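You operate a simulated robot arm through the tools that you are given. There is no shell and no other tool. Be economical: measure what you need, move in short steps, check, and stop when the job is done.

You are at the controls of a simulated two-armed robot. One attempt, no reset.

TASK
Pick up the tub labelled "Grease" from the top of the grey table with one hand, pass it to the other hand and put it on the turntable top. Set down upright: tub.

Only the result counts: the job must be done as asked and must still hold three seconds after the hand-in. Knocking over, shifting, dropping, spilling or breaking anything else fails it.

THE ROBOT
Two 7-joint arms with two-finger parallel grippers on one trunk, on a base that drives. Base frame: it is fixed to the floor where the robot stands at the start and does not move with it; the origin is under the middle of the robot, x ahead of it, y to its left, z up. Units: mm, degrees, N and s.
The left shoulder is at the start at [60, 189, 1153], the right one opposite. With the tool pointing down near the work surface each hand reaches from about 100 to 640 mm from the robot's upright axis, wherever it stands, measured 20 degrees to its own side. Places, roughly: turntable top [500, -2200, 800]. Payload 3.43 kg a hand.
The TCP of each hand is the grasp point between the finger pads, 30 mm short of the fingertips. In the tool frame z runs along the fingers and y along their closing line. Largest opening 94 mm; finger width 28, thickness 10; the body of the gripper, 50 by 96 mm, starts 55 mm behind the TCP.
Orientation is that of the tool frame in the base frame, as a unit quaternion [x, y, z, w]. With the fingers straight down and closing along the base's y, the tool's x points along the base's -x, its y along +y and its z along -z.

THE INTERFACE
- The arms move only by the tool move_arm. It takes "left_motion", "right_motion" or both (then of equal length, played together; a hand with none holds still); each is text: rows parted by semicolons, each of 7 numbers parted by spaces: the finger opening in mm, from 0 to 94, then the shift along the base's x, y, z in mm, then the turn, a rotation vector about the base's x, y, z in degrees. In form: gripper dx dy dz ax ay az; .... A call has 1 to 20 rows; each row shifts and turns the commanded pose from where the row before left it. Rows are played at 5 a second. More than 50 mm and 8.6 degrees between two rows, or a gripper value outside its range, and nothing of the call is played. Where a pose cannot be reached the arm comes as near as it can. A force on the tool above 40 N (or 10 N above the force at the start of the call, whichever is more), or a blocked arm, ends the call early, and 0.2 s more pass. The fingers move at their own pace (about 153 mm/s each) and stop on an object; they squeeze with about 45 N. The grip force told is the motor's: it shows also when the fingers shut on nothing. Time passes only in rows, and 0.2 s behind the last, so rows that do not move let the fingers close. The reply holds the time, the measured pose of the TCP, the force on the tool along the base axes, the opening and the grip force, in the units named above and with some noise, with the torque about the TCP (base axes, N m) and any sound that the robot's microphone picked up.
- Cameras (640 x 400 px; columns grow to the right, rows downward): "scene" is now at [2.2, -29.7, 1700.3]; the picture's right is [-0.32, -0.95, 0.00], its down [-0.80, 0.27, -0.54] and it looks along [0.51, -0.17, -0.84] (base axes); focal length 290 px, centre (320, 200). "left" rides on the left gripper at [76, -14, -102] in its tool frame; the picture's right is [0.18, 0.98, 0.00], its down [-0.75, 0.14, -0.64] and it looks along [-0.63, 0.12, 0.77] (tool axes); focal length 243 px, centre (320, 200). "right" rides on the right gripper at [76, 14, -103] in its tool frame; the picture's right is [-0.18, 0.98, 0.00], its down [-0.75, -0.14, -0.64] and it looks along [-0.63, -0.12, 0.77] (tool axes); focal length 243 px, centre (320, 200). There is no depth. A picture from a camera that has moved, and an enlarged one, comes with that camera's place and axes in the base frame and with its lens. The place of the scene camera against the robot may be out by one fixed shift of up to 18 mm in any direction.
- snapshot(camera): a new picture of that camera. The clock stands still meanwhile.
- raise_lower(by): slides the trunk up (or, below 0, down) by that many mm; the arms and the scene camera ride with it, the base frame stays. It gives what a move gives, with no picture.
- base_move(legs): drives the robot by 1 to 6 legs, each [ahead, left, turn to the left] in mm, mm and degrees, along the robot's own axes; the way and the turn of a leg run together, so that a leg with both is an arc; at most 1500 mm and 180 degrees a leg. The arms and the cameras ride along, it lands a little off, and it stops where it bumps. It gives what a move gives.
- aim_head(pan, tilt): turns the head with the scene camera to pan (to the left, within 86 degrees either way) and tilt (down, from -29 to 69), counted from straight ahead of the robot. It gives what a move gives.
- enlarge(camera, box): a new picture of the part [left, top, right, bottom] of that camera's present view, enlarged. The clock stands still meanwhile.
- sign_off(): hands the job in; it is judged then, once.

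Go step by step. Nothing tells you exact positions but the pictures and the camera data: compare them with the known pose of the tool, close in by small moves and look again before you grip or let go. The budget is 120 turns and 108 pictures, counting those below and the enlarged ones. Unless the task says otherwise, let go and move clear before handing in, and close with one line.

The tools are called as a command line: name --argument value ..., lists and objects as JSON in quotes. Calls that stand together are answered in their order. move_arm: Moves the arms, as the interface text tells. Its arguments: {"type":"object","properties":{"left_motion":{"type":"string"},"right_motion":{"type":"string"}},"required":[]} The other tools are called the same way: raise_lower (by) slides the trunk up or down; base_move (legs) drives the base; aim_head (pan, tilt) turns the head that bears the scene camera; snapshot (camera) takes a picture; enlarge (camera, box) takes an enlarged picture of a part of a camera's view; sign_off () hands the job in.

At the start:

```text
t: 0.0
left_tool_pos: [455.6, -1.9, 1090.5]
left_tcp_rot: [0.0, 1.0, 0.0, 0.0]
left_wrist_force: [-0.3, 0.4, 0.6]
left_wrist_torque: [0.02, 0.01, 0.0]
left_gripper_width: 93.9
left_grasp_force: 0.0
right_tool_pos: [273.2, -351.2, 1046.8]
right_tcp_rot: [0.0, 1.0, 0.0, -0.001]
right_wrist_force: [0.0, 0.1, 0.4]
right_wrist_torque: [-0.01, 0.0, -0.01]
right_gripper_width: 94.4
right_grasp_force: 0.0
trunk travel left (down, up): [-825.0, 165.0]
robot x, y, heading: [-2.4, -2.0, 0.1]
head pan, tilt: [-18.9, 57.5]
```

scene: 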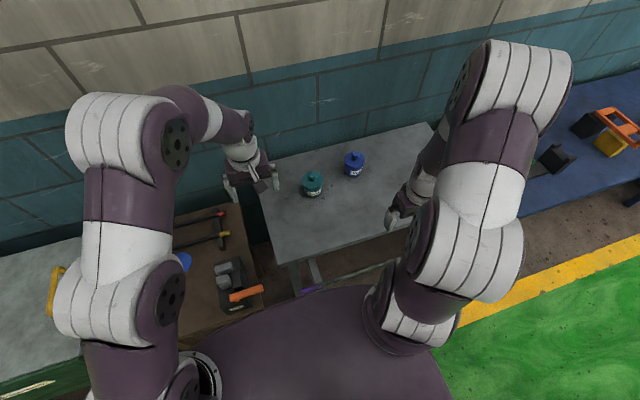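
right: 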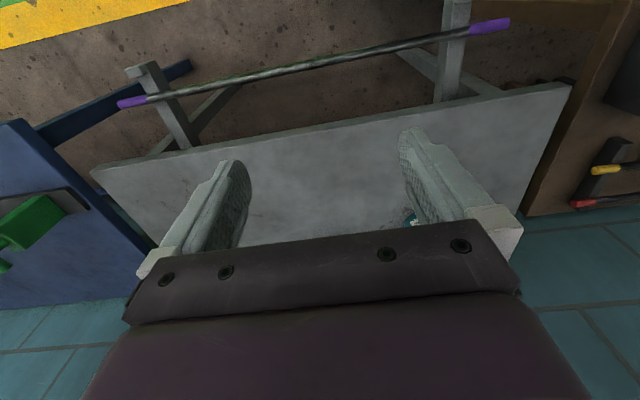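
left: 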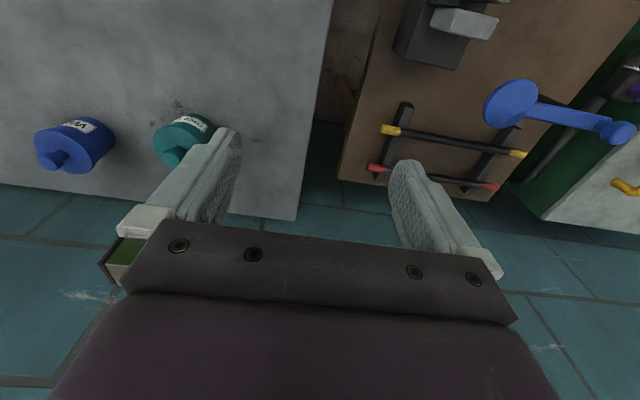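

I see a teal and a blue tub on the grey table. I'll read the labels first.

enlarge --camera "scene" --box '[270, 130, 400, 211]'

enlarge --camera "left" --box '[20, 90, 240, 228]'

```text
4.92 times, centred on (335, 170) of scene
camera zoom: at [2.2, -29.7, 1700.3], right [-0.32, -0.95, 0.0], down [-0.8, 0.27, -0.54], along [0.51, -0.17, -0.84], focal length 1430 px, centre (246, 345)
```

zoom: 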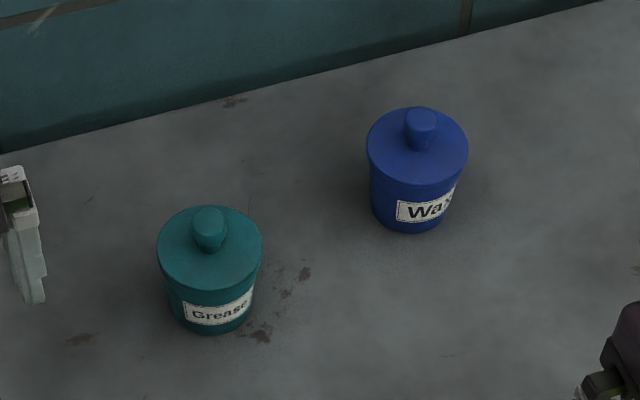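

```text
2.90 times, centred on (130, 159) of left
camera zoom: at [379.5, -14.0, 1193.4], right [-0.18, 0.98, 0.0], down [0.75, 0.14, 0.64], along [0.63, 0.12, -0.77], focal length 703 px, centre (871, 319)
```

zoom: 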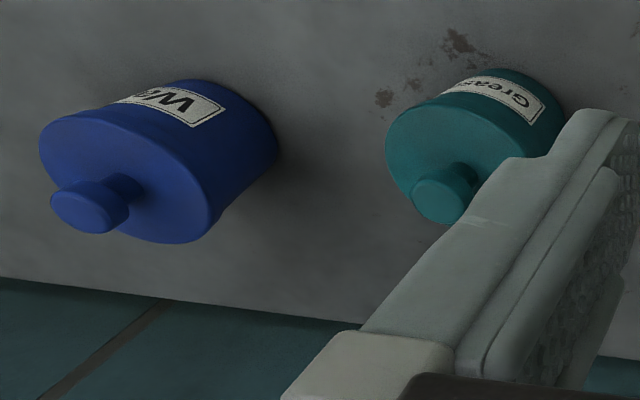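

The teal tub is "Grease", roughly at [583, -198], with its lid around z 870. Next I look at the turntable on the right and get better views of the tub.

aim_head --pan -76 --tilt 22

snapshot --camera "scene"

```text
t: 1.3
left_tool_pos: [454.9, -2.7, 1090.5]
left_tcp_rot: [-0.001, 1.0, 0.0, 0.0]
left_wrist_force: [-0.9, -0.9, -0.1]
left_wrist_torque: [0.0, 0.01, -0.01]
left_gripper_width: 93.9
left_grasp_force: 0.1
right_tool_pos: [274.5, -350.7, 1047.2]
right_tcp_rot: [0.0, 1.0, 0.0, 0.0]
right_wrist_force: [-0.1, 0.1, -0.4]
right_wrist_torque: [-0.01, 0.04, -0.02]
right_gripper_width: 94.2
right_grasp_force: 0.1
trunk travel left (down, up): [-825.0, 165.0]
robot x, y, heading: [1.7, -4.2, -0.2]
head pan, tilt: [-76.0, 22.0]
```

```text
102 pictures are left
camera scene: at [-40.9, -97.3, 1752.2], right [-0.97, -0.24, 0.0], down [-0.09, 0.36, -0.93], along [0.22, -0.9, -0.38], focal length 290 px, centre (320, 200)
```

scene: 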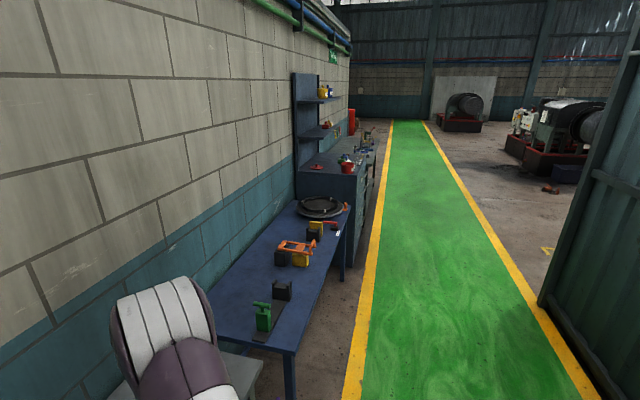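

enlarge --camera "scene" --box '[260, 170, 380, 245]'

```text
5.33 times, centred on (320, 208) of scene
camera zoom: at [-40.9, -97.3, 1752.2], right [-0.97, -0.24, 0.0], down [-0.09, 0.36, -0.93], along [0.22, -0.9, -0.38], focal length 1549 px, centre (320, 160)
```

zoom: 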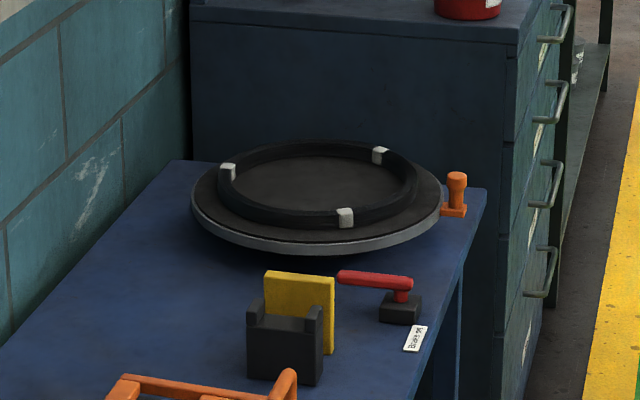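

The turntable has a raised ring, so a top-down placing by the right hand suits it. The left hand will pick the tub from its left side, pointing along -y and tilted slightly down with its camera on top. First I turn the left hand in the air.

move_arm --left_motion "94 0 0 0 0 0 8.2;94 0 0 0 0 0 8.2;94 0 0 0 0 0 8.2;94 0 0 0 0 0 8.2;94 0 0 0 0 0 8.2;94 0 0 0 0 0 8.2;94 0 0 0 0 0 8.2;94 0 0 0 0 0 8.2;94 0 0 0 0 0 8.2;94 0 0 0 0 0 8.2;94 0 0 0 0 0 8;94 0 0 0 0 0 0"

aim_head --pan -15 --tilt 50

snapshot --camera "scene"

snapshot --camera "left"

```text
t: 3.9
left_tool_pos: [456.0, -1.6, 1090.4]
left_tcp_rot: [0.708, -0.707, 0.0, 0.0]
left_wrist_force: [0.3, 0.3, 0.3]
left_wrist_torque: [0.04, 0.01, 0.01]
left_gripper_width: 94.0
left_grasp_force: 0.0
right_tool_pos: [274.3, -350.0, 1046.8]
right_tcp_rot: [0.0, 1.0, 0.0, 0.0]
right_wrist_force: [0.6, 0.2, 0.0]
right_wrist_torque: [-0.02, 0.03, 0.0]
right_gripper_width: 93.9
right_grasp_force: 0.0
trunk travel left (down, up): [-825.0, 165.0]
robot x, y, heading: [0.6, 0.0, -0.0]
head pan, tilt: [-76.0, 22.0]
```

```text
t: 5.2
left_tool_pos: [455.4, -1.2, 1091.4]
left_tcp_rot: [-0.706, 0.708, 0.0, -0.001]
left_wrist_force: [0.7, 0.8, 0.7]
left_wrist_torque: [0.01, -0.02, 0.01]
left_gripper_width: 94.0
left_grasp_force: 0.2
right_tool_pos: [273.8, -350.9, 1047.7]
right_tcp_rot: [0.0, 1.0, 0.0, -0.001]
right_wrist_force: [-0.1, -0.4, 0.6]
right_wrist_torque: [0.01, 0.03, -0.05]
right_gripper_width: 93.9
right_grasp_force: 0.0
trunk travel left (down, up): [-825.0, 165.0]
robot x, y, heading: [3.4, -1.5, 0.1]
head pan, tilt: [-15.0, 50.0]
```

```text
100 pictures are left
camera scene: at [10.9, -27.2, 1710.0], right [-0.26, -0.97, 0.0], down [-0.74, 0.2, -0.64], along [0.62, -0.17, -0.77], focal length 290 px, centre (320, 200)
```

scene: 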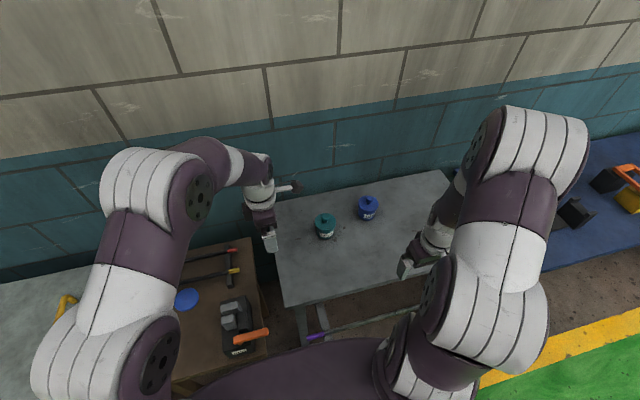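

```text
99 pictures are left
camera left: at [469.9, -75.7, 1193.6], right [-0.98, -0.18, 0.0], down [-0.14, 0.75, 0.64], along [-0.12, 0.63, -0.77], focal length 243 px, centre (320, 200)
```

left: 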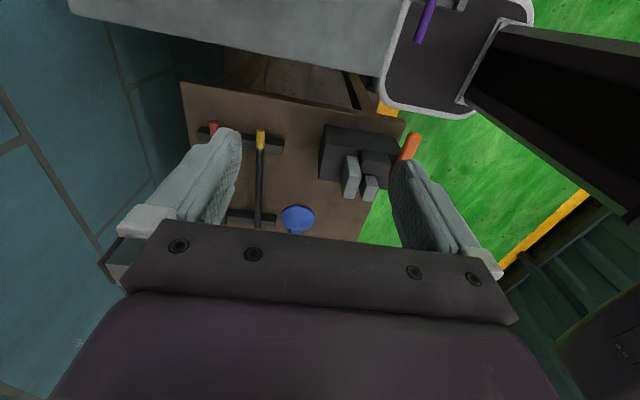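

The left hand turned well. Now I tilt it by 65° so that it points along -y, 25° below level.

move_arm --left_motion "94 0 0 0 -8.1 0 0;94 0 0 0 -8.1 0 0;94 0 0 0 -8.1 0 0;94 0 0 0 -8.1 0 0;94 0 0 0 -8.1 0 0;94 0 0 0 -8.1 0 0;94 0 0 0 -8.1 0 0;94 0 0 0 -8.3 0 0;94 0 0 0 0 0 0"

snapshot --camera "scene"

snapshot --camera "left"

```text
t: 7.2
left_tool_pos: [456.5, -2.0, 1091.7]
left_tcp_rot: [-0.635, 0.636, -0.311, -0.311]
left_wrist_force: [0.3, -0.4, 0.2]
left_wrist_torque: [0.01, -0.01, -0.01]
left_gripper_width: 94.0
left_grasp_force: 0.0
left hand out of reach, approached as far as the arm can: row 7, 8
right_tool_pos: [272.4, -350.7, 1047.6]
right_tcp_rot: [0.0, 1.0, 0.0, 0.001]
right_wrist_force: [1.0, -0.1, 0.6]
right_wrist_torque: [-0.02, 0.01, 0.0]
right_gripper_width: 93.6
right_grasp_force: 0.1
trunk travel left (down, up): [-825.0, 165.0]
robot x, y, heading: [0.8, 2.3, -0.0]
head pan, tilt: [-15.0, 50.0]
```

```text
98 pictures are left
camera scene: at [11.1, -26.8, 1709.9], right [-0.26, -0.97, 0.0], down [-0.74, 0.2, -0.64], along [0.62, -0.17, -0.77], focal length 290 px, centre (320, 200)
```

scene: 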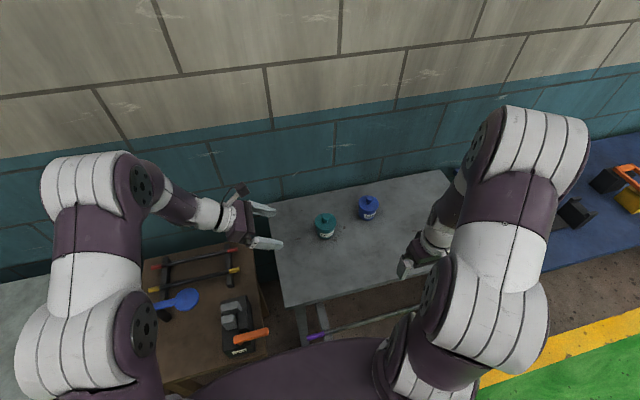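

```text
97 pictures are left
camera left: at [470.9, 33.9, 1214.2], right [-0.98, -0.11, 0.15], down [-0.14, 0.97, -0.2], along [-0.12, -0.22, -0.97], focal length 243 px, centre (320, 200)
```

left: 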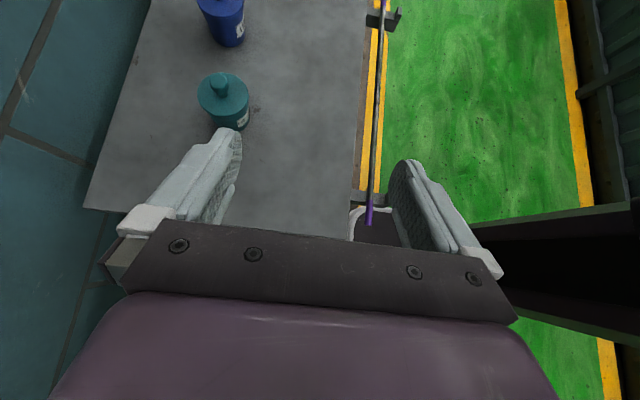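

The tilt stopped at 38° below level. Pointing the hand further forward should free the wrist, so I yaw it 40° and tilt it the rest of the way.

move_arm --left_motion "94 0 0 0 0 0 8;94 0 0 0 0 0 8;94 0 0 0 0 0 8;94 0 0 0 0 0 8;94 0 0 0 0 0 8;94 0 0 0 -5 -4.2 0;94 0 0 0 -5 -4.2 0;94 0 0 0 0 0 0"

snapshot --camera "left"

```text
t: 9.0
left_tool_pos: [455.8, -1.8, 1091.0]
left_tcp_rot: [0.763, -0.356, 0.489, 0.228]
left_wrist_force: [0.0, -0.1, -0.8]
left_wrist_torque: [0.01, 0.0, 0.01]
left_gripper_width: 93.9
left_grasp_force: 0.0
right_tool_pos: [274.5, -350.9, 1047.7]
right_tcp_rot: [0.0, 1.0, 0.0, 0.0]
right_wrist_force: [0.2, -0.7, -0.5]
right_wrist_torque: [0.01, 0.01, -0.03]
right_gripper_width: 93.9
right_grasp_force: 0.1
trunk travel left (down, up): [-825.0, 165.0]
robot x, y, heading: [-1.4, -3.4, 0.2]
head pan, tilt: [-15.0, 50.0]
```

```text
96 pictures are left
camera left: at [427.1, 55.7, 1203.0], right [-0.7, -0.69, 0.17], down [-0.69, 0.6, -0.42], along [0.19, -0.41, -0.89], focal length 243 px, centre (320, 200)
```

left: 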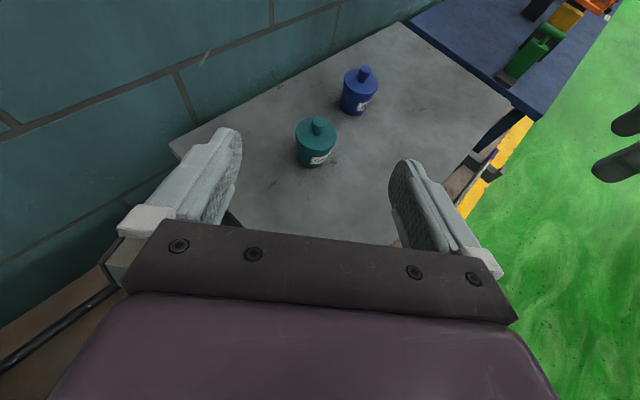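

The hand is now 25° below level, pointing along (0.64, -0.77), with the camera on top. I enlarge both views to locate the tub.

enlarge --camera "left" --box '[260, 95, 380, 170]'

enlarge --camera "scene" --box '[230, 160, 390, 260]'

```text
5.33 times, centred on (320, 132) of left
camera zoom: at [427.1, 55.7, 1203.0], right [-0.7, -0.69, 0.17], down [-0.69, 0.6, -0.42], along [0.19, -0.41, -0.89], focal length 1294 px, centre (320, 560)
```

zoom: 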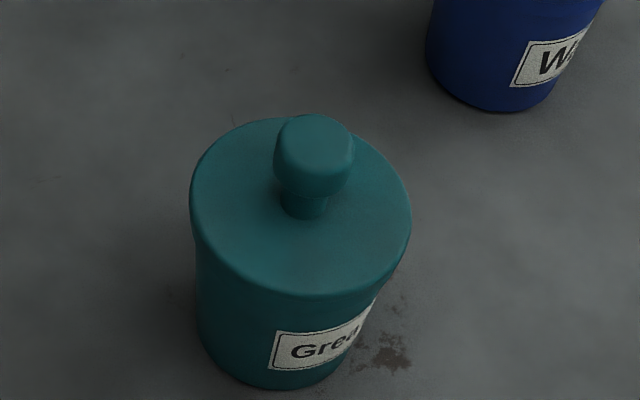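

```text
4.00 times, centred on (310, 210) of scene
camera zoom: at [10.4, -27.5, 1709.9], right [-0.26, -0.97, 0.0], down [-0.74, 0.2, -0.64], along [0.62, -0.17, -0.77], focal length 1162 px, centre (360, 160)
```

zoom: 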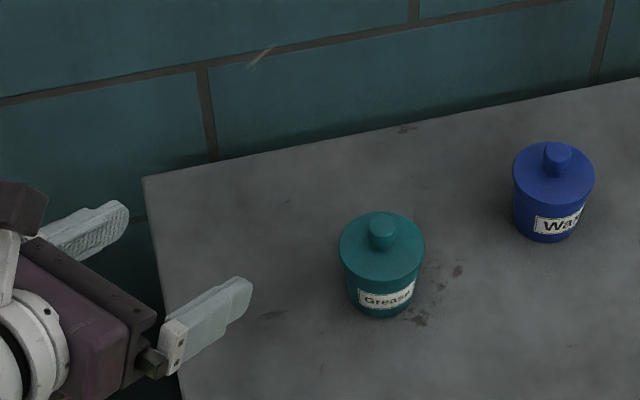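

The tub is near [605, -208] and its lid top is at about z 830 to 860. I move the left hand closer and look again to triangulate with its own camera.

move_arm --left_motion "94 8 -10 -35 0 0 0;94 8 -10 -35 0 0 0;94 8 -10 -35 0 0 0;94 8 -10 -35 0 0 0;94 0 0 0 0 0 0"

snapshot --camera "left"

enlarge --camera "left" --box '[220, 50, 420, 175]'

```text
t: 10.2
left_tool_pos: [487.0, -42.9, 951.3]
left_tcp_rot: [0.763, -0.356, 0.488, 0.228]
left_wrist_force: [-0.3, 0.1, 0.3]
left_wrist_torque: [-0.02, -0.03, -0.02]
left_gripper_width: 94.0
left_grasp_force: 0.0
right_tool_pos: [273.9, -349.5, 1047.0]
right_tcp_rot: [0.0, 1.0, 0.0, 0.001]
right_wrist_force: [0.6, -0.2, -0.5]
right_wrist_torque: [0.03, -0.01, -0.01]
right_gripper_width: 93.8
right_grasp_force: 0.0
trunk travel left (down, up): [-825.0, 165.0]
robot x, y, heading: [2.9, 3.2, -0.1]
head pan, tilt: [-15.0, 50.0]
```

```text
93 pictures are left
camera left: at [458.9, 15.0, 1063.8], right [-0.7, -0.69, 0.17], down [-0.69, 0.6, -0.42], along [0.19, -0.41, -0.89], focal length 243 px, centre (320, 200)
```

left: 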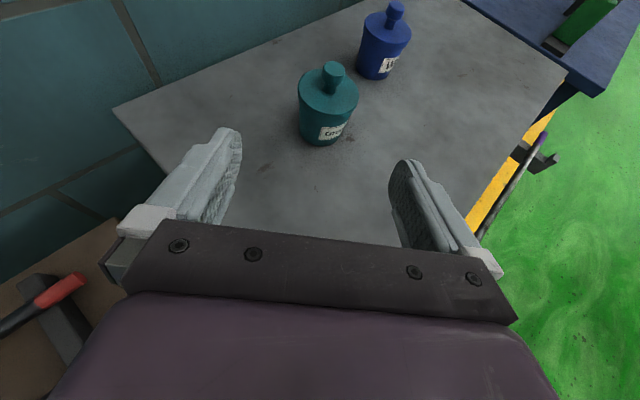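

```text
3.20 times, centred on (320, 112) of left
camera zoom: at [458.9, 15.0, 1063.8], right [-0.7, -0.69, 0.17], down [-0.69, 0.6, -0.42], along [0.19, -0.41, -0.89], focal length 776 px, centre (320, 480)
```

zoom: 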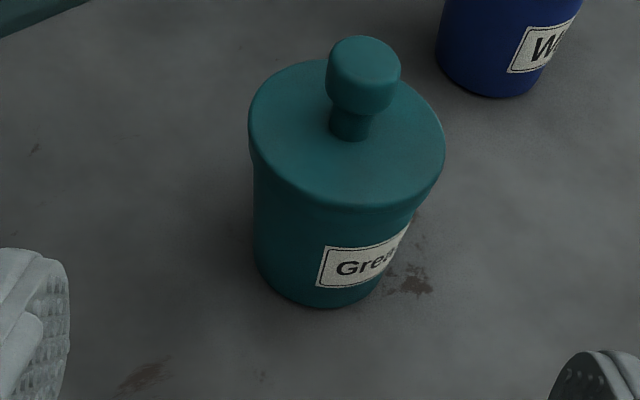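

The views agree: tub axis at about [602, -197.5], lid top z ≈ 853, lid width ≈ 76 mm, table z ≈ 781. I go to a standoff in line with the tub.

move_arm --left_motion "94 11 -17.5 -29 0 0 0;94 11 -17.5 -29 0 0 0;94 11 -17.5 -29 0 0 0;94 11 -17.5 -29 0 0 0;94 0 0 0 0 0 0"

snapshot --camera "left"

snapshot --camera "scene"

```text
t: 11.4
left_tool_pos: [530.1, -112.0, 836.4]
left_tcp_rot: [0.764, -0.356, 0.488, 0.227]
left_wrist_force: [-0.2, -0.1, 0.2]
left_wrist_torque: [0.0, -0.01, -0.02]
left_gripper_width: 93.9
left_grasp_force: 0.1
right_tool_pos: [273.6, -350.8, 1046.9]
right_tcp_rot: [0.001, 1.0, 0.0, 0.0]
right_wrist_force: [-0.5, 0.4, -0.5]
right_wrist_torque: [0.0, -0.03, 0.01]
right_gripper_width: 93.9
right_grasp_force: 0.1
trunk travel left (down, up): [-825.0, 165.0]
robot x, y, heading: [-0.8, -3.4, 0.1]
head pan, tilt: [-15.0, 50.0]
```

```text
91 pictures are left
camera left: at [502.0, -54.7, 947.7], right [-0.7, -0.69, 0.17], down [-0.69, 0.6, -0.42], along [0.19, -0.41, -0.89], focal length 243 px, centre (320, 200)
```

left: 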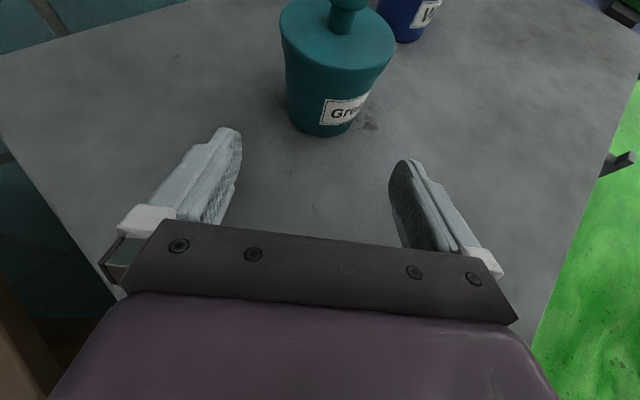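

```text
90 pictures are left
camera scene: at [10.1, -26.6, 1710.0], right [-0.26, -0.97, 0.0], down [-0.74, 0.2, -0.64], along [0.62, -0.17, -0.77], focal length 290 px, centre (320, 200)
```

scene: 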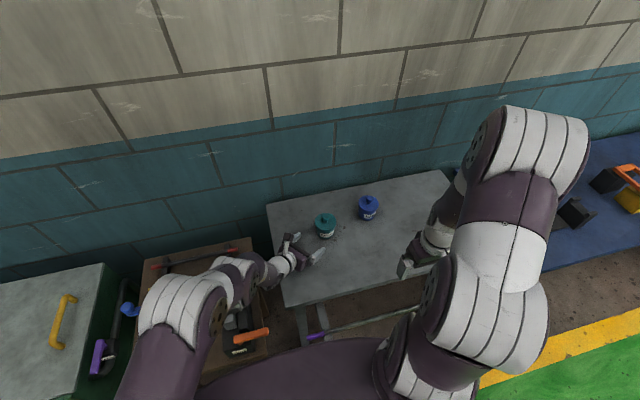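

My prediction matches the picture within 2 px. I lower to z 813 and slide in until the TCP is 10 mm short of the tub axis.

move_arm --left_motion "94 0 0 -12 0 0 0;94 0 0 -11 0 0 0;94 16 -19 0 0 0 0;94 16 -19 0 0 0 0;94 16 -20 0 0 0 0;94 17 -20 0 0 0 0;94 0 0 0 0 0 0"

snapshot --camera "left"

```text
t: 13.2
left_tool_pos: [629.4, -207.6, 883.5]
left_tcp_rot: [0.735, -0.355, 0.529, 0.231]
left_wrist_force: [-0.1, 0.3, 0.3]
left_wrist_torque: [0.0, 0.02, 0.02]
left_gripper_width: 93.8
left_grasp_force: 0.1
left hand out of reach, approached as far as the arm can: row 6
right_tool_pos: [274.2, -350.3, 1047.1]
right_tcp_rot: [0.001, 1.0, -0.001, 0.0]
right_wrist_force: [0.6, 0.2, -0.7]
right_wrist_torque: [0.01, -0.01, 0.0]
right_gripper_width: 93.9
right_grasp_force: 0.1
trunk travel left (down, up): [-825.0, 165.0]
robot x, y, heading: [0.4, -0.0, -0.0]
head pan, tilt: [-15.0, 50.0]
stopped in row 7 (left hand): the arm was blocked; the commanded pose is now the measured one
```

```text
89 pictures are left
camera left: at [591.5, -144.1, 990.3], right [-0.72, -0.68, 0.14], down [-0.64, 0.58, -0.5], along [0.26, -0.45, -0.85], focal length 243 px, centre (320, 200)
```

left: 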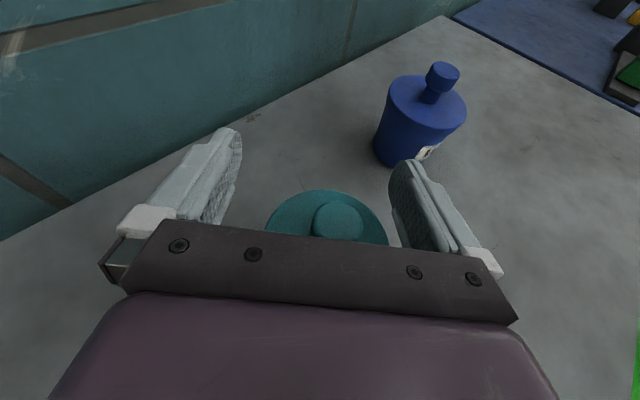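

The arm ran out of reach and swung up; the tub seems undisturbed. I back off upward, then check the scene and move the base right to gain reach.

move_arm --left_motion "94 -12 14 20 0 0 0;94 -20 24 20 0 0 0;94 -20 24 15 0 0 0;94 -20 24 10 0 0 0;94 0 0 0 0 0 0"

snapshot --camera "left"

enlarge --camera "scene" --box '[240, 190, 480, 340]'

```text
t: 14.4
left_tool_pos: [556.0, -121.8, 947.2]
left_tcp_rot: [0.736, -0.356, 0.528, 0.232]
left_wrist_force: [-0.1, 0.5, 0.2]
left_wrist_torque: [0.0, 0.02, 0.02]
left_gripper_width: 94.0
left_grasp_force: 0.2
right_tool_pos: [274.2, -350.5, 1046.5]
right_tcp_rot: [0.0, 1.0, 0.001, 0.0]
right_wrist_force: [-0.3, -0.2, 0.4]
right_wrist_torque: [0.02, 0.02, -0.02]
right_gripper_width: 94.0
right_grasp_force: 0.0
trunk travel left (down, up): [-825.0, 165.0]
robot x, y, heading: [-1.1, 0.1, -0.0]
head pan, tilt: [-15.0, 50.0]
```

```text
88 pictures are left
camera left: at [518.9, -58.6, 1053.7], right [-0.72, -0.68, 0.14], down [-0.64, 0.58, -0.5], along [0.26, -0.45, -0.86], focal length 243 px, centre (320, 200)
```

left: 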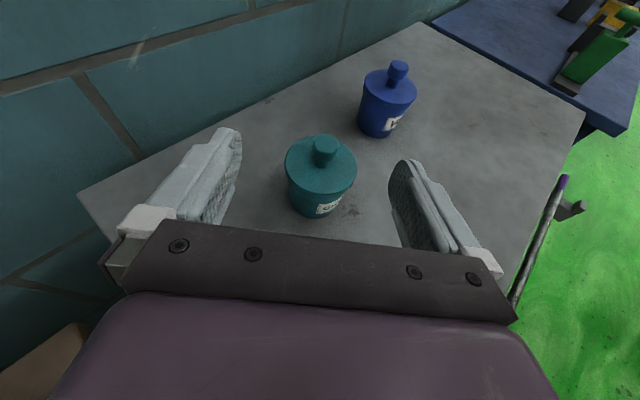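

```text
2.67 times, centred on (360, 265) of scene
camera zoom: at [11.5, -27.6, 1709.9], right [-0.26, -0.97, 0.0], down [-0.74, 0.2, -0.64], along [0.62, -0.17, -0.77], focal length 775 px, centre (213, 27)
```

zoom: 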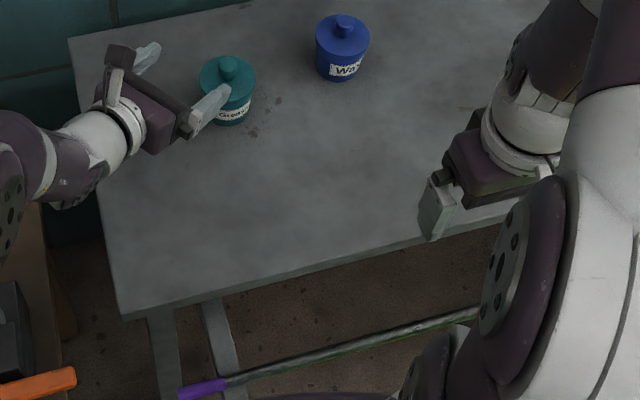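

The tub stands where it was. I pull the left hand back and up, then shift the base 150 mm to the right.

move_arm --left_motion "94 -25 25 20 0 0 0;94 -25 25 20 0 0 0;94 -25 25 20 0 0 0;94 0 0 0 0 0 0"

base_move --legs '[[0, -150, 0]]'

snapshot --camera "left"

snapshot --camera "scene"

```text
t: 15.4
left_tool_pos: [481.9, -47.0, 1005.7]
left_tcp_rot: [0.735, -0.357, 0.527, 0.233]
left_wrist_force: [0.4, 0.3, 0.3]
left_wrist_torque: [0.0, -0.03, 0.0]
left_gripper_width: 94.2
left_grasp_force: 0.1
right_tool_pos: [274.9, -350.9, 1047.5]
right_tcp_rot: [0.0, 1.0, 0.0, 0.0]
right_wrist_force: [0.4, 1.1, 0.8]
right_wrist_torque: [0.0, 0.01, -0.01]
right_gripper_width: 93.9
right_grasp_force: 0.0
trunk travel left (down, up): [-825.0, 165.0]
robot x, y, heading: [-3.0, 2.3, 0.1]
head pan, tilt: [-15.0, 50.0]
```

```text
t: 16.7
left_tool_pos: [480.8, -194.1, 1006.7]
left_tcp_rot: [0.736, -0.355, 0.528, 0.232]
left_wrist_force: [-0.2, 1.1, -0.4]
left_wrist_torque: [-0.01, -0.02, 0.02]
left_gripper_width: 94.0
left_grasp_force: 0.1
right_tool_pos: [273.4, -497.8, 1047.9]
right_tcp_rot: [0.0, 1.0, 0.0, 0.0]
right_wrist_force: [0.6, -1.0, 0.4]
right_wrist_torque: [-0.02, -0.05, -0.04]
right_gripper_width: 94.2
right_grasp_force: 0.0
trunk travel left (down, up): [-825.0, 165.0]
robot x, y, heading: [0.4, -147.2, -0.0]
head pan, tilt: [-15.0, 50.0]
```

```text
86 pictures are left
camera left: at [444.3, -130.3, 1113.0], right [-0.72, -0.68, 0.14], down [-0.64, 0.58, -0.5], along [0.26, -0.45, -0.85], focal length 243 px, centre (320, 200)
```

left: 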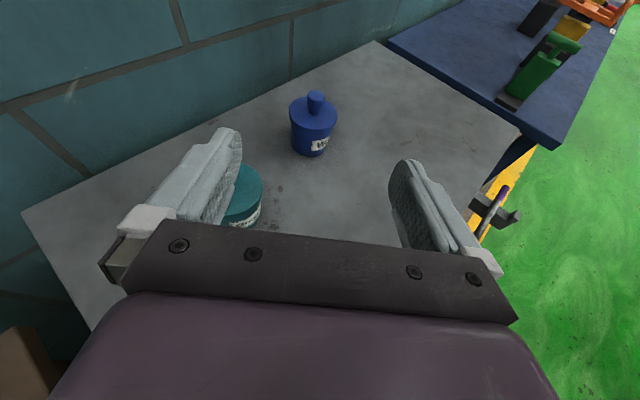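

```text
85 pictures are left
camera scene: at [11.0, -173.7, 1710.0], right [-0.26, -0.97, 0.0], down [-0.74, 0.2, -0.64], along [0.62, -0.17, -0.77], focal length 290 px, centre (320, 200)
```

scene: 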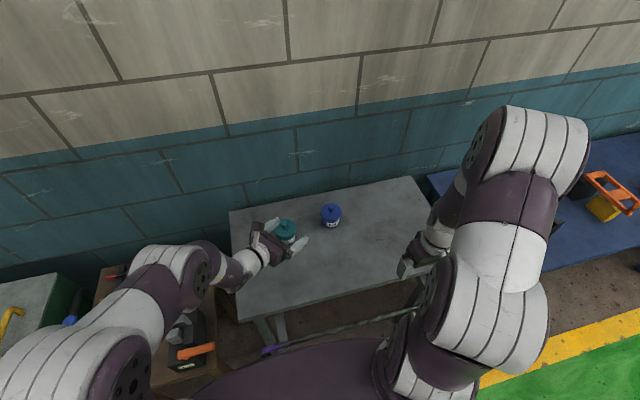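

Now I line up the standoff again, with the TCP at about [530, -114, 900].

move_arm --left_motion "94 12 27 -20 0 0 0;94 12 27 -26 0 0 0;94 13 26 -30 0 0 0;94 13 0 -30 0 0 0;94 0 0 0 0 0 0"

snapshot --camera "left"

```text
t: 17.9
left_tool_pos: [530.5, -115.5, 900.2]
left_tcp_rot: [0.735, -0.356, 0.528, 0.232]
left_wrist_force: [0.3, 0.1, 0.8]
left_wrist_torque: [0.02, 0.0, 0.0]
left_gripper_width: 93.6
left_grasp_force: 0.0
right_tool_pos: [272.6, -499.6, 1046.4]
right_tcp_rot: [0.001, 1.0, 0.0, 0.0]
right_wrist_force: [-0.9, -0.1, -0.4]
right_wrist_torque: [0.01, -0.03, -0.01]
right_gripper_width: 93.8
right_grasp_force: 0.0
trunk travel left (down, up): [-825.0, 165.0]
robot x, y, heading: [1.3, -148.4, 0.1]
head pan, tilt: [-15.0, 50.0]
```

```text
84 pictures are left
camera left: at [493.0, -51.8, 1007.4], right [-0.72, -0.68, 0.14], down [-0.64, 0.58, -0.5], along [0.26, -0.45, -0.86], focal length 243 px, centre (320, 200)
```

left: 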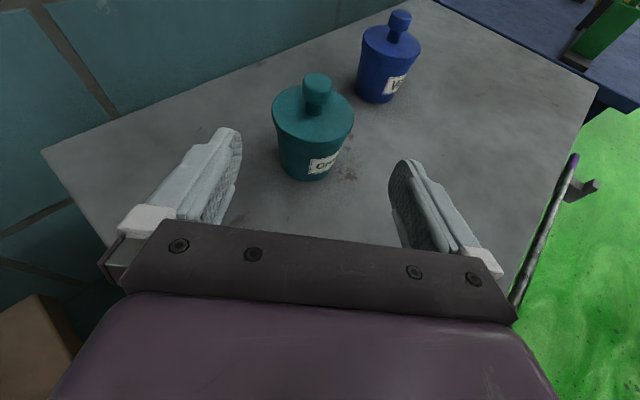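

The tub appears about 5 mm off in n direction, near [605, -195]. I lower to grasp height at this standoff and check again.

move_arm --left_motion "94 2 2 -30 0 0 0;94 2 2 -30 0 0 0;94 0 0 -27 0 0 0;94 0 0 0 0 0 0"

enlarge --camera "left" --box '[160, 0, 480, 200]'

```text
t: 18.9
left_tool_pos: [536.5, -109.4, 813.3]
left_tcp_rot: [0.736, -0.355, 0.527, 0.231]
left_wrist_force: [-0.2, -0.3, -0.1]
left_wrist_torque: [0.02, -0.05, 0.02]
left_gripper_width: 93.9
left_grasp_force: 0.0
right_tool_pos: [273.5, -498.9, 1047.5]
right_tcp_rot: [0.001, 1.0, 0.0, 0.0]
right_wrist_force: [0.0, 0.4, 0.4]
right_wrist_torque: [0.01, 0.01, 0.0]
right_gripper_width: 94.0
right_grasp_force: 0.1
trunk travel left (down, up): [-825.0, 165.0]
robot x, y, heading: [-0.8, -149.0, -0.0]
head pan, tilt: [-15.0, 50.0]
```

```text
2.00 times, centred on (320, 100) of left
camera zoom: at [499.1, -47.5, 920.5], right [-0.72, -0.68, 0.14], down [-0.65, 0.58, -0.5], along [0.26, -0.45, -0.86], focal length 485 px, centre (320, 400)
```

zoom: 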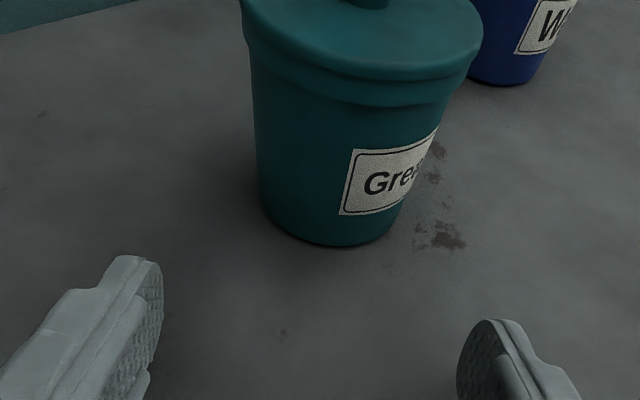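

The tub's axis is now confirmed at [606, -194]. I slide in 100 mm along the hand's line.

move_arm --left_motion "94 16 -19.3 0 0 0 0;94 16 -19.3 0 0 0 0;94 16 -19.3 0 0 0 0;94 0 0 0 0 0 0"

snapshot --camera "left"

```text
t: 19.9
left_tool_pos: [584.4, -168.0, 812.7]
left_tcp_rot: [0.736, -0.355, 0.528, 0.232]
left_wrist_force: [-0.3, -0.2, -0.1]
left_wrist_torque: [0.0, 0.0, -0.04]
left_gripper_width: 94.0
left_grasp_force: 0.0
right_tool_pos: [273.8, -498.5, 1047.7]
right_tcp_rot: [0.001, 1.0, 0.0, 0.0]
right_wrist_force: [0.2, -0.6, -0.7]
right_wrist_torque: [0.01, -0.01, -0.03]
right_gripper_width: 93.7
right_grasp_force: 0.0
trunk travel left (down, up): [-825.0, 165.0]
robot x, y, heading: [-0.4, -147.0, 0.0]
head pan, tilt: [-15.0, 50.0]
```

```text
82 pictures are left
camera left: at [547.2, -104.7, 920.0], right [-0.72, -0.68, 0.14], down [-0.64, 0.58, -0.5], along [0.26, -0.45, -0.86], focal length 243 px, centre (320, 200)
```

left: 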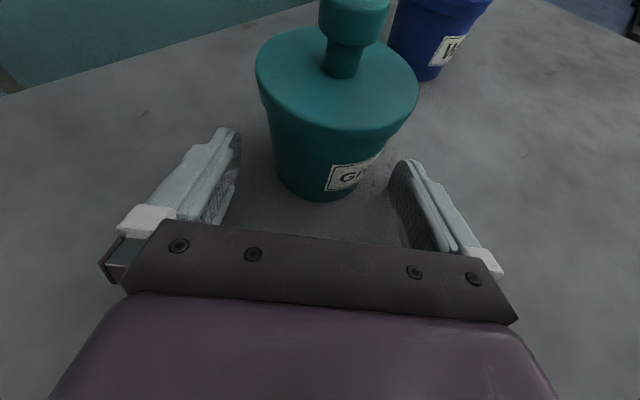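

It is centred between the fingers. One last 25 mm advance, then I close.

move_arm --left_motion "94 8 -9.5 0 0 0 0;94 8 -9.5 0 0 0 0;94 0 0 0 0 0 0"

snapshot --camera "left"

move_arm --left_motion "75 0 0 0 0 0 0;60 0 0 0 0 0 0;50 0 0 0 0 0 0;50 0 0 0 0 0 0"

snapshot --camera "left"

```text
t: 20.7
left_tool_pos: [599.6, -188.7, 814.1]
left_tcp_rot: [0.736, -0.355, 0.528, 0.231]
left_wrist_force: [-0.6, 0.2, 0.4]
left_wrist_torque: [0.02, 0.01, -0.01]
left_gripper_width: 94.1
left_grasp_force: 0.0
right_tool_pos: [274.8, -498.6, 1047.1]
right_tcp_rot: [0.0, 1.0, 0.0, 0.0]
right_wrist_force: [-0.6, -1.0, 0.4]
right_wrist_torque: [0.01, 0.01, -0.02]
right_gripper_width: 94.0
right_grasp_force: 0.1
trunk travel left (down, up): [-825.0, 165.0]
robot x, y, heading: [-4.6, -149.6, -0.1]
head pan, tilt: [-15.0, 50.0]
```

```text
81 pictures are left
camera left: at [562.7, -124.4, 920.0], right [-0.72, -0.68, 0.14], down [-0.64, 0.58, -0.5], along [0.26, -0.45, -0.86], focal length 243 px, centre (320, 200)
```

left: 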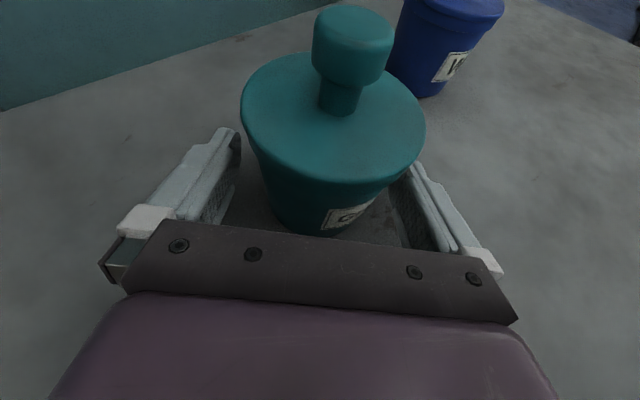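

```text
t: 21.7
left_tool_pos: [600.0, -187.8, 812.7]
left_tcp_rot: [0.736, -0.355, 0.528, 0.231]
left_wrist_force: [-0.2, -0.7, 0.3]
left_wrist_torque: [-0.09, -0.02, 0.02]
left_gripper_width: 69.6
left_grasp_force: 45.4
right_tool_pos: [274.9, -497.9, 1046.8]
right_tcp_rot: [0.0, 1.0, 0.0, 0.0]
right_wrist_force: [0.0, -0.3, 0.4]
right_wrist_torque: [0.01, 0.0, -0.02]
right_gripper_width: 94.2
right_grasp_force: 0.0
trunk travel left (down, up): [-825.0, 165.0]
robot x, y, heading: [1.6, -149.2, 0.1]
head pan, tilt: [-15.0, 50.0]
```

```text
80 pictures are left
camera left: at [562.8, -124.4, 919.9], right [-0.72, -0.68, 0.14], down [-0.64, 0.58, -0.5], along [0.26, -0.45, -0.86], focal length 243 px, centre (320, 200)
```

left: 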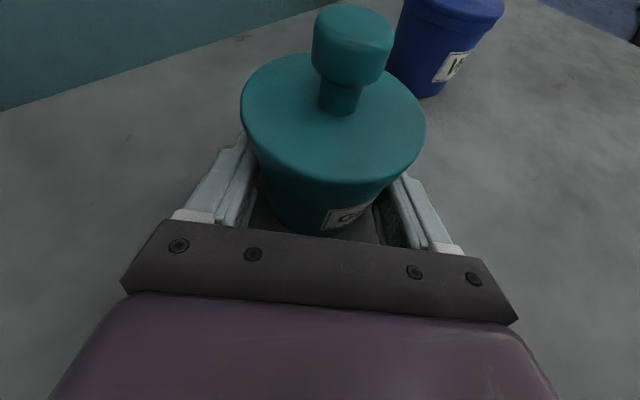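

It is gripped at 69.6 mm with 45 N. I lift gently and then draw it back towards the robot.

move_arm --left_motion "50 0 0 10 0 0 0;50 0 0 20 0 0 0;50 0 0 30 0 0 0;50 0 0 30 0 0 0;50 -15 0 30 0 0 0;50 -25 0 30 0 0 0;50 -25 0 30 0 0 0;50 0 0 0 0 0 0"

snapshot --camera "left"

snapshot --camera "scene"

```text
t: 23.5
left_tool_pos: [535.4, -188.3, 991.1]
left_tcp_rot: [0.736, -0.355, 0.528, 0.231]
left_wrist_force: [-0.5, 0.0, -3.1]
left_wrist_torque: [0.04, 0.01, -0.03]
left_gripper_width: 69.6
left_grasp_force: 45.1
right_tool_pos: [275.1, -499.5, 1047.0]
right_tcp_rot: [0.0, 1.0, 0.0, -0.001]
right_wrist_force: [0.5, 0.7, -0.4]
right_wrist_torque: [0.01, 0.0, -0.01]
right_gripper_width: 93.9
right_grasp_force: 0.1
trunk travel left (down, up): [-825.0, 165.0]
robot x, y, heading: [1.3, -148.3, 0.0]
head pan, tilt: [-15.0, 50.0]
```

```text
79 pictures are left
camera left: at [497.3, -124.6, 1098.3], right [-0.72, -0.68, 0.14], down [-0.65, 0.58, -0.5], along [0.26, -0.45, -0.86], focal length 243 px, centre (320, 200)
```

left: 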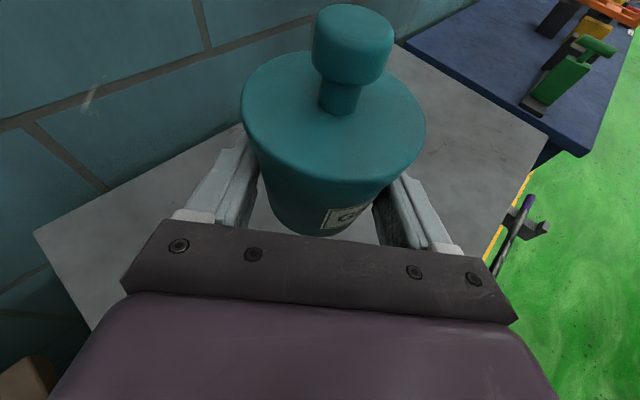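

```text
78 pictures are left
camera scene: at [12.7, -175.7, 1709.9], right [-0.26, -0.97, 0.0], down [-0.74, 0.2, -0.64], along [0.62, -0.17, -0.77], focal length 290 px, centre (320, 200)
```

scene: 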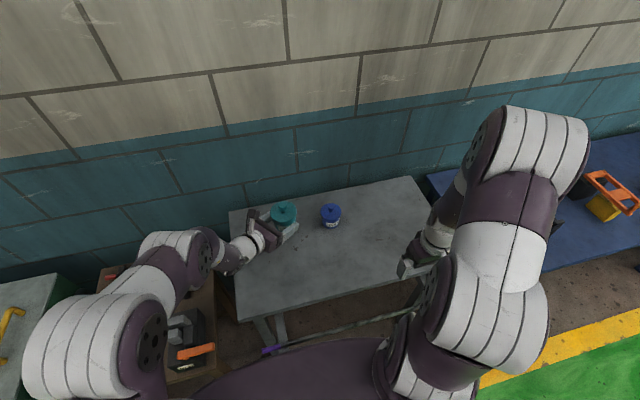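

The tub is held firmly, with its axis now at about [541, -194] and the lid top at z ≈ 1031. I yaw the right hand 130° so that its closing line matches the left one and its camera is on the far side.

move_arm --right_motion "94 0 0 0 0 0 8.2;94 0 0 0 0 0 8.2;94 0 0 0 0 0 8.2;94 0 0 0 0 0 8.2;94 0 0 0 0 0 8.2;94 0 0 0 0 0 8.2;94 0 0 0 0 0 8.2;94 0 0 0 0 0 8.2;94 0 0 0 0 0 8.2;94 0 0 0 0 0 8.2;94 0 0 0 0 0 8.2;94 0 0 0 0 0 8.2;94 0 0 0 0 0 8.2;94 0 0 0 0 0 8.2;94 0 0 0 0 0 8.2;94 0 0 0 0 0 7;94 0 0 0 0 0 0"

```text
t: 27.1
left_tool_pos: [534.9, -187.3, 991.4]
left_tcp_rot: [0.736, -0.356, 0.528, 0.232]
left_wrist_force: [0.8, -0.2, -3.3]
left_wrist_torque: [0.03, 0.06, -0.01]
left_gripper_width: 69.4
left_grasp_force: 44.8
right_tool_pos: [274.6, -499.1, 1047.5]
right_tcp_rot: [0.907, -0.422, 0.0, 0.0]
right_wrist_force: [-0.4, 0.8, -0.3]
right_wrist_torque: [0.0, -0.01, 0.01]
right_gripper_width: 93.8
right_grasp_force: 0.0
trunk travel left (down, up): [-825.0, 165.0]
robot x, y, heading: [1.3, -143.8, -0.1]
head pan, tilt: [-15.0, 50.0]
```

The right hand matches the left's closing line. I bring the tub nearer with the left hand and raise the right hand.

move_arm --left_motion "50 -30 -12 0 0 0 0;50 -30 -12 0 0 0 0;50 -30 -12 0 0 0 0;50 0 0 0 0 0 0" --right_motion "94 0 0 35 0 0 0;94 0 0 35 0 0 0;94 0 0 35 0 0 0;94 0 0 0 0 0 0"

move_arm --right_motion "94 20 30 0 0 0 0;94 20 30 0 0 0 0;94 20 30 0 0 0 0;94 20 30 0 0 0 0;94 20 30 0 0 0 0;94 20 30 0 0 0 0;94 0 0 0 0 0 0"

snapshot --camera "right"

snapshot --camera "scene"

```text
t: 28.1
left_tool_pos: [449.9, -228.3, 995.8]
left_tcp_rot: [0.737, -0.356, 0.526, 0.231]
left_wrist_force: [0.1, -0.3, -2.8]
left_wrist_torque: [0.03, -0.02, -0.02]
left_gripper_width: 69.3
left_grasp_force: 45.3
left hand out of reach, approached as far as the arm can: row 3
right_tool_pos: [272.8, -499.8, 1150.1]
right_tcp_rot: [0.906, -0.422, 0.0, -0.001]
right_wrist_force: [0.3, -0.5, -0.2]
right_wrist_torque: [0.0, 0.04, 0.0]
right_gripper_width: 93.9
right_grasp_force: 0.0
trunk travel left (down, up): [-825.0, 165.0]
robot x, y, heading: [-1.4, -147.5, 0.1]
head pan, tilt: [-15.0, 50.0]
```

```text
t: 29.7
left_tool_pos: [448.6, -227.1, 996.7]
left_tcp_rot: [0.737, -0.356, 0.526, 0.231]
left_wrist_force: [1.1, -0.3, -3.3]
left_wrist_torque: [0.05, 0.04, 0.01]
left_gripper_width: 69.0
left_grasp_force: 45.0
right_tool_pos: [395.3, -320.1, 1152.2]
right_tcp_rot: [0.906, -0.423, 0.0, -0.001]
right_wrist_force: [0.2, -0.6, 0.2]
right_wrist_torque: [0.0, -0.01, -0.01]
right_gripper_width: 94.0
right_grasp_force: 0.0
trunk travel left (down, up): [-825.0, 165.0]
robot x, y, heading: [-3.9, -146.9, -0.1]
head pan, tilt: [-15.0, 50.0]
```

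```text
77 pictures are left
camera right: at [431.5, -387.3, 1253.6], right [-0.87, -0.49, 0.0], down [-0.38, 0.67, 0.64], along [-0.31, 0.56, -0.77], focal length 243 px, centre (320, 200)
```

right: 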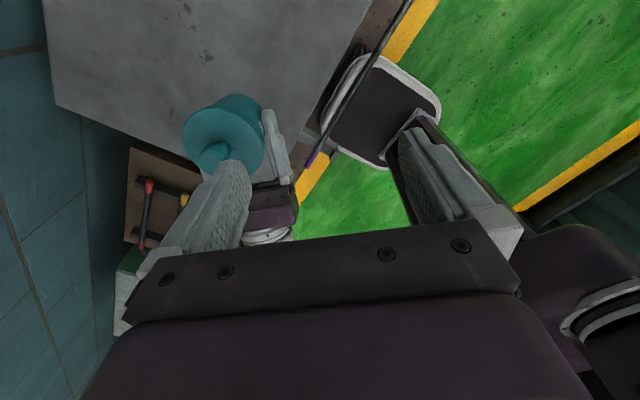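

```text
76 pictures are left
camera scene: at [10.8, -176.4, 1709.9], right [-0.26, -0.97, 0.0], down [-0.74, 0.2, -0.64], along [0.62, -0.17, -0.77], focal length 290 px, centre (320, 200)
```

scene: 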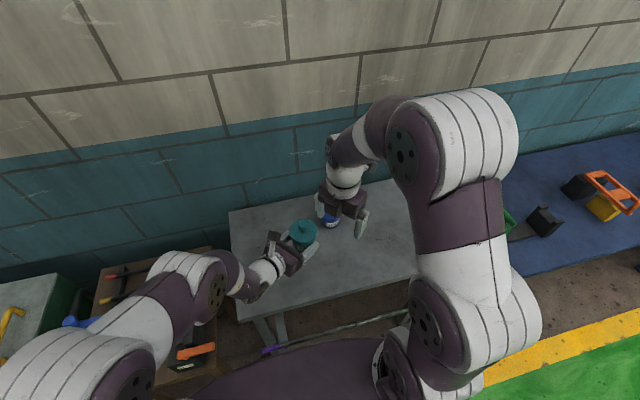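

The tub's axis should be at about [455, -234] with its lid top at z ≈ 1036. I move the right hand above it and check.

move_arm --right_motion "94 20 29 0 0 0 0;94 20 29 0 0 0 0;94 20 28 0 0 0 0;94 0 0 0 0 0 0"

snapshot --camera "right"

snapshot --camera "left"

enlarge --camera "scene" --box '[230, 120, 390, 320]'

```text
t: 30.7
left_tool_pos: [448.7, -228.1, 996.8]
left_tcp_rot: [0.737, -0.357, 0.525, 0.231]
left_wrist_force: [-0.1, 0.4, -3.2]
left_wrist_torque: [0.05, 0.03, -0.03]
left_gripper_width: 69.3
left_grasp_force: 44.9
right_tool_pos: [455.2, -233.0, 1151.9]
right_tcp_rot: [0.906, -0.422, 0.001, -0.001]
right_wrist_force: [-1.3, 0.5, 0.0]
right_wrist_torque: [0.0, -0.01, -0.02]
right_gripper_width: 94.0
right_grasp_force: 0.0
trunk travel left (down, up): [-825.0, 165.0]
robot x, y, heading: [2.2, -148.3, -0.1]
head pan, tilt: [-15.0, 50.0]
```

```text
75 pictures are left
camera right: at [493.0, -300.7, 1254.2], right [-0.87, -0.49, 0.0], down [-0.38, 0.67, 0.64], along [-0.31, 0.56, -0.77], focal length 243 px, centre (320, 200)
```

right: 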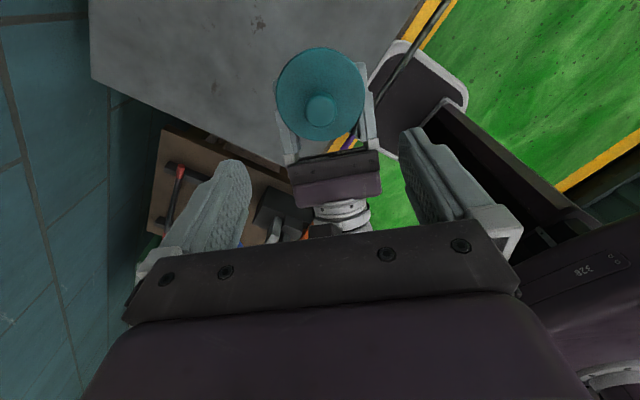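

```text
74 pictures are left
camera left: at [412.6, -165.4, 1104.2], right [-0.72, -0.68, 0.14], down [-0.65, 0.58, -0.49], along [0.25, -0.44, -0.86], focal length 243 px, centre (320, 200)
```

left: 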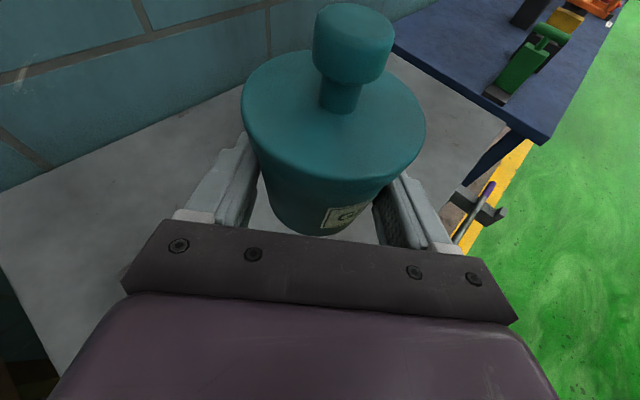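

```text
2.00 times, centred on (310, 220) of scene
camera zoom: at [11.2, -176.1, 1709.9], right [-0.26, -0.97, 0.0], down [-0.74, 0.2, -0.64], along [0.62, -0.17, -0.77], focal length 581 px, centre (340, 160)
```

zoom: 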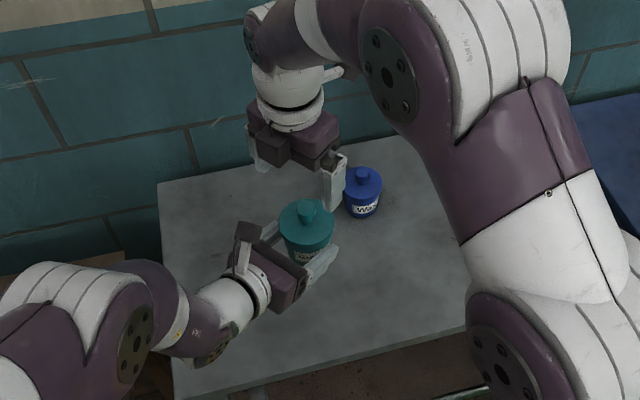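

Lateral alignment is good; along the left hand's pointing direction the tub sits about 8 mm further than I computed. I correct by that and descend part way.

move_arm --right_motion "94 5 -6 -20 0 0 0;94 0 0 -25 0 0 0;94 0 0 -22 0 0 0;94 0 0 0 0 0 0"

snapshot --camera "right"

snapshot --camera "left"

```text
t: 31.7
left_tool_pos: [450.1, -228.2, 996.5]
left_tcp_rot: [0.738, -0.356, 0.525, 0.23]
left_wrist_force: [-0.2, -0.1, -3.0]
left_wrist_torque: [0.03, 0.04, 0.02]
left_gripper_width: 69.4
left_grasp_force: 45.0
right_tool_pos: [459.8, -238.6, 1085.0]
right_tcp_rot: [0.906, -0.422, 0.0, 0.0]
right_wrist_force: [-0.6, 0.4, 0.0]
right_wrist_torque: [0.0, -0.01, -0.03]
right_gripper_width: 94.2
right_grasp_force: 0.1
trunk travel left (down, up): [-825.0, 165.0]
robot x, y, heading: [3.1, -146.7, -0.1]
head pan, tilt: [-15.0, 50.0]
```

```text
72 pictures are left
camera right: at [497.1, -306.6, 1186.1], right [-0.87, -0.49, 0.0], down [-0.38, 0.67, 0.64], along [-0.32, 0.56, -0.77], focal length 243 px, centre (320, 200)
```

right: 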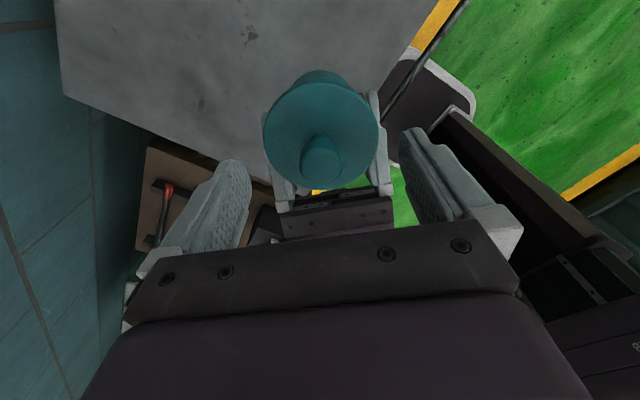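

```text
71 pictures are left
camera left: at [412.7, -165.2, 1104.2], right [-0.72, -0.68, 0.14], down [-0.65, 0.58, -0.49], along [0.25, -0.44, -0.86], focal length 243 px, centre (320, 200)
```

left: 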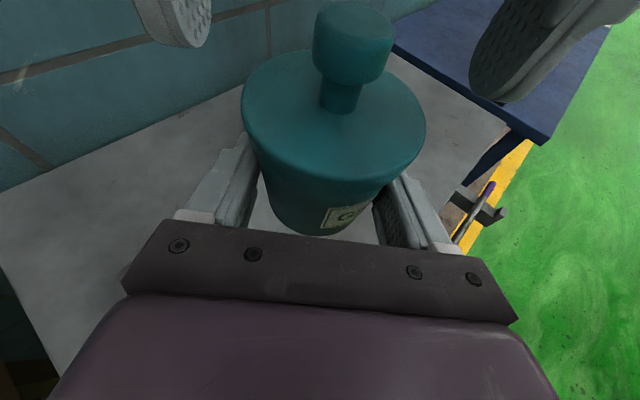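

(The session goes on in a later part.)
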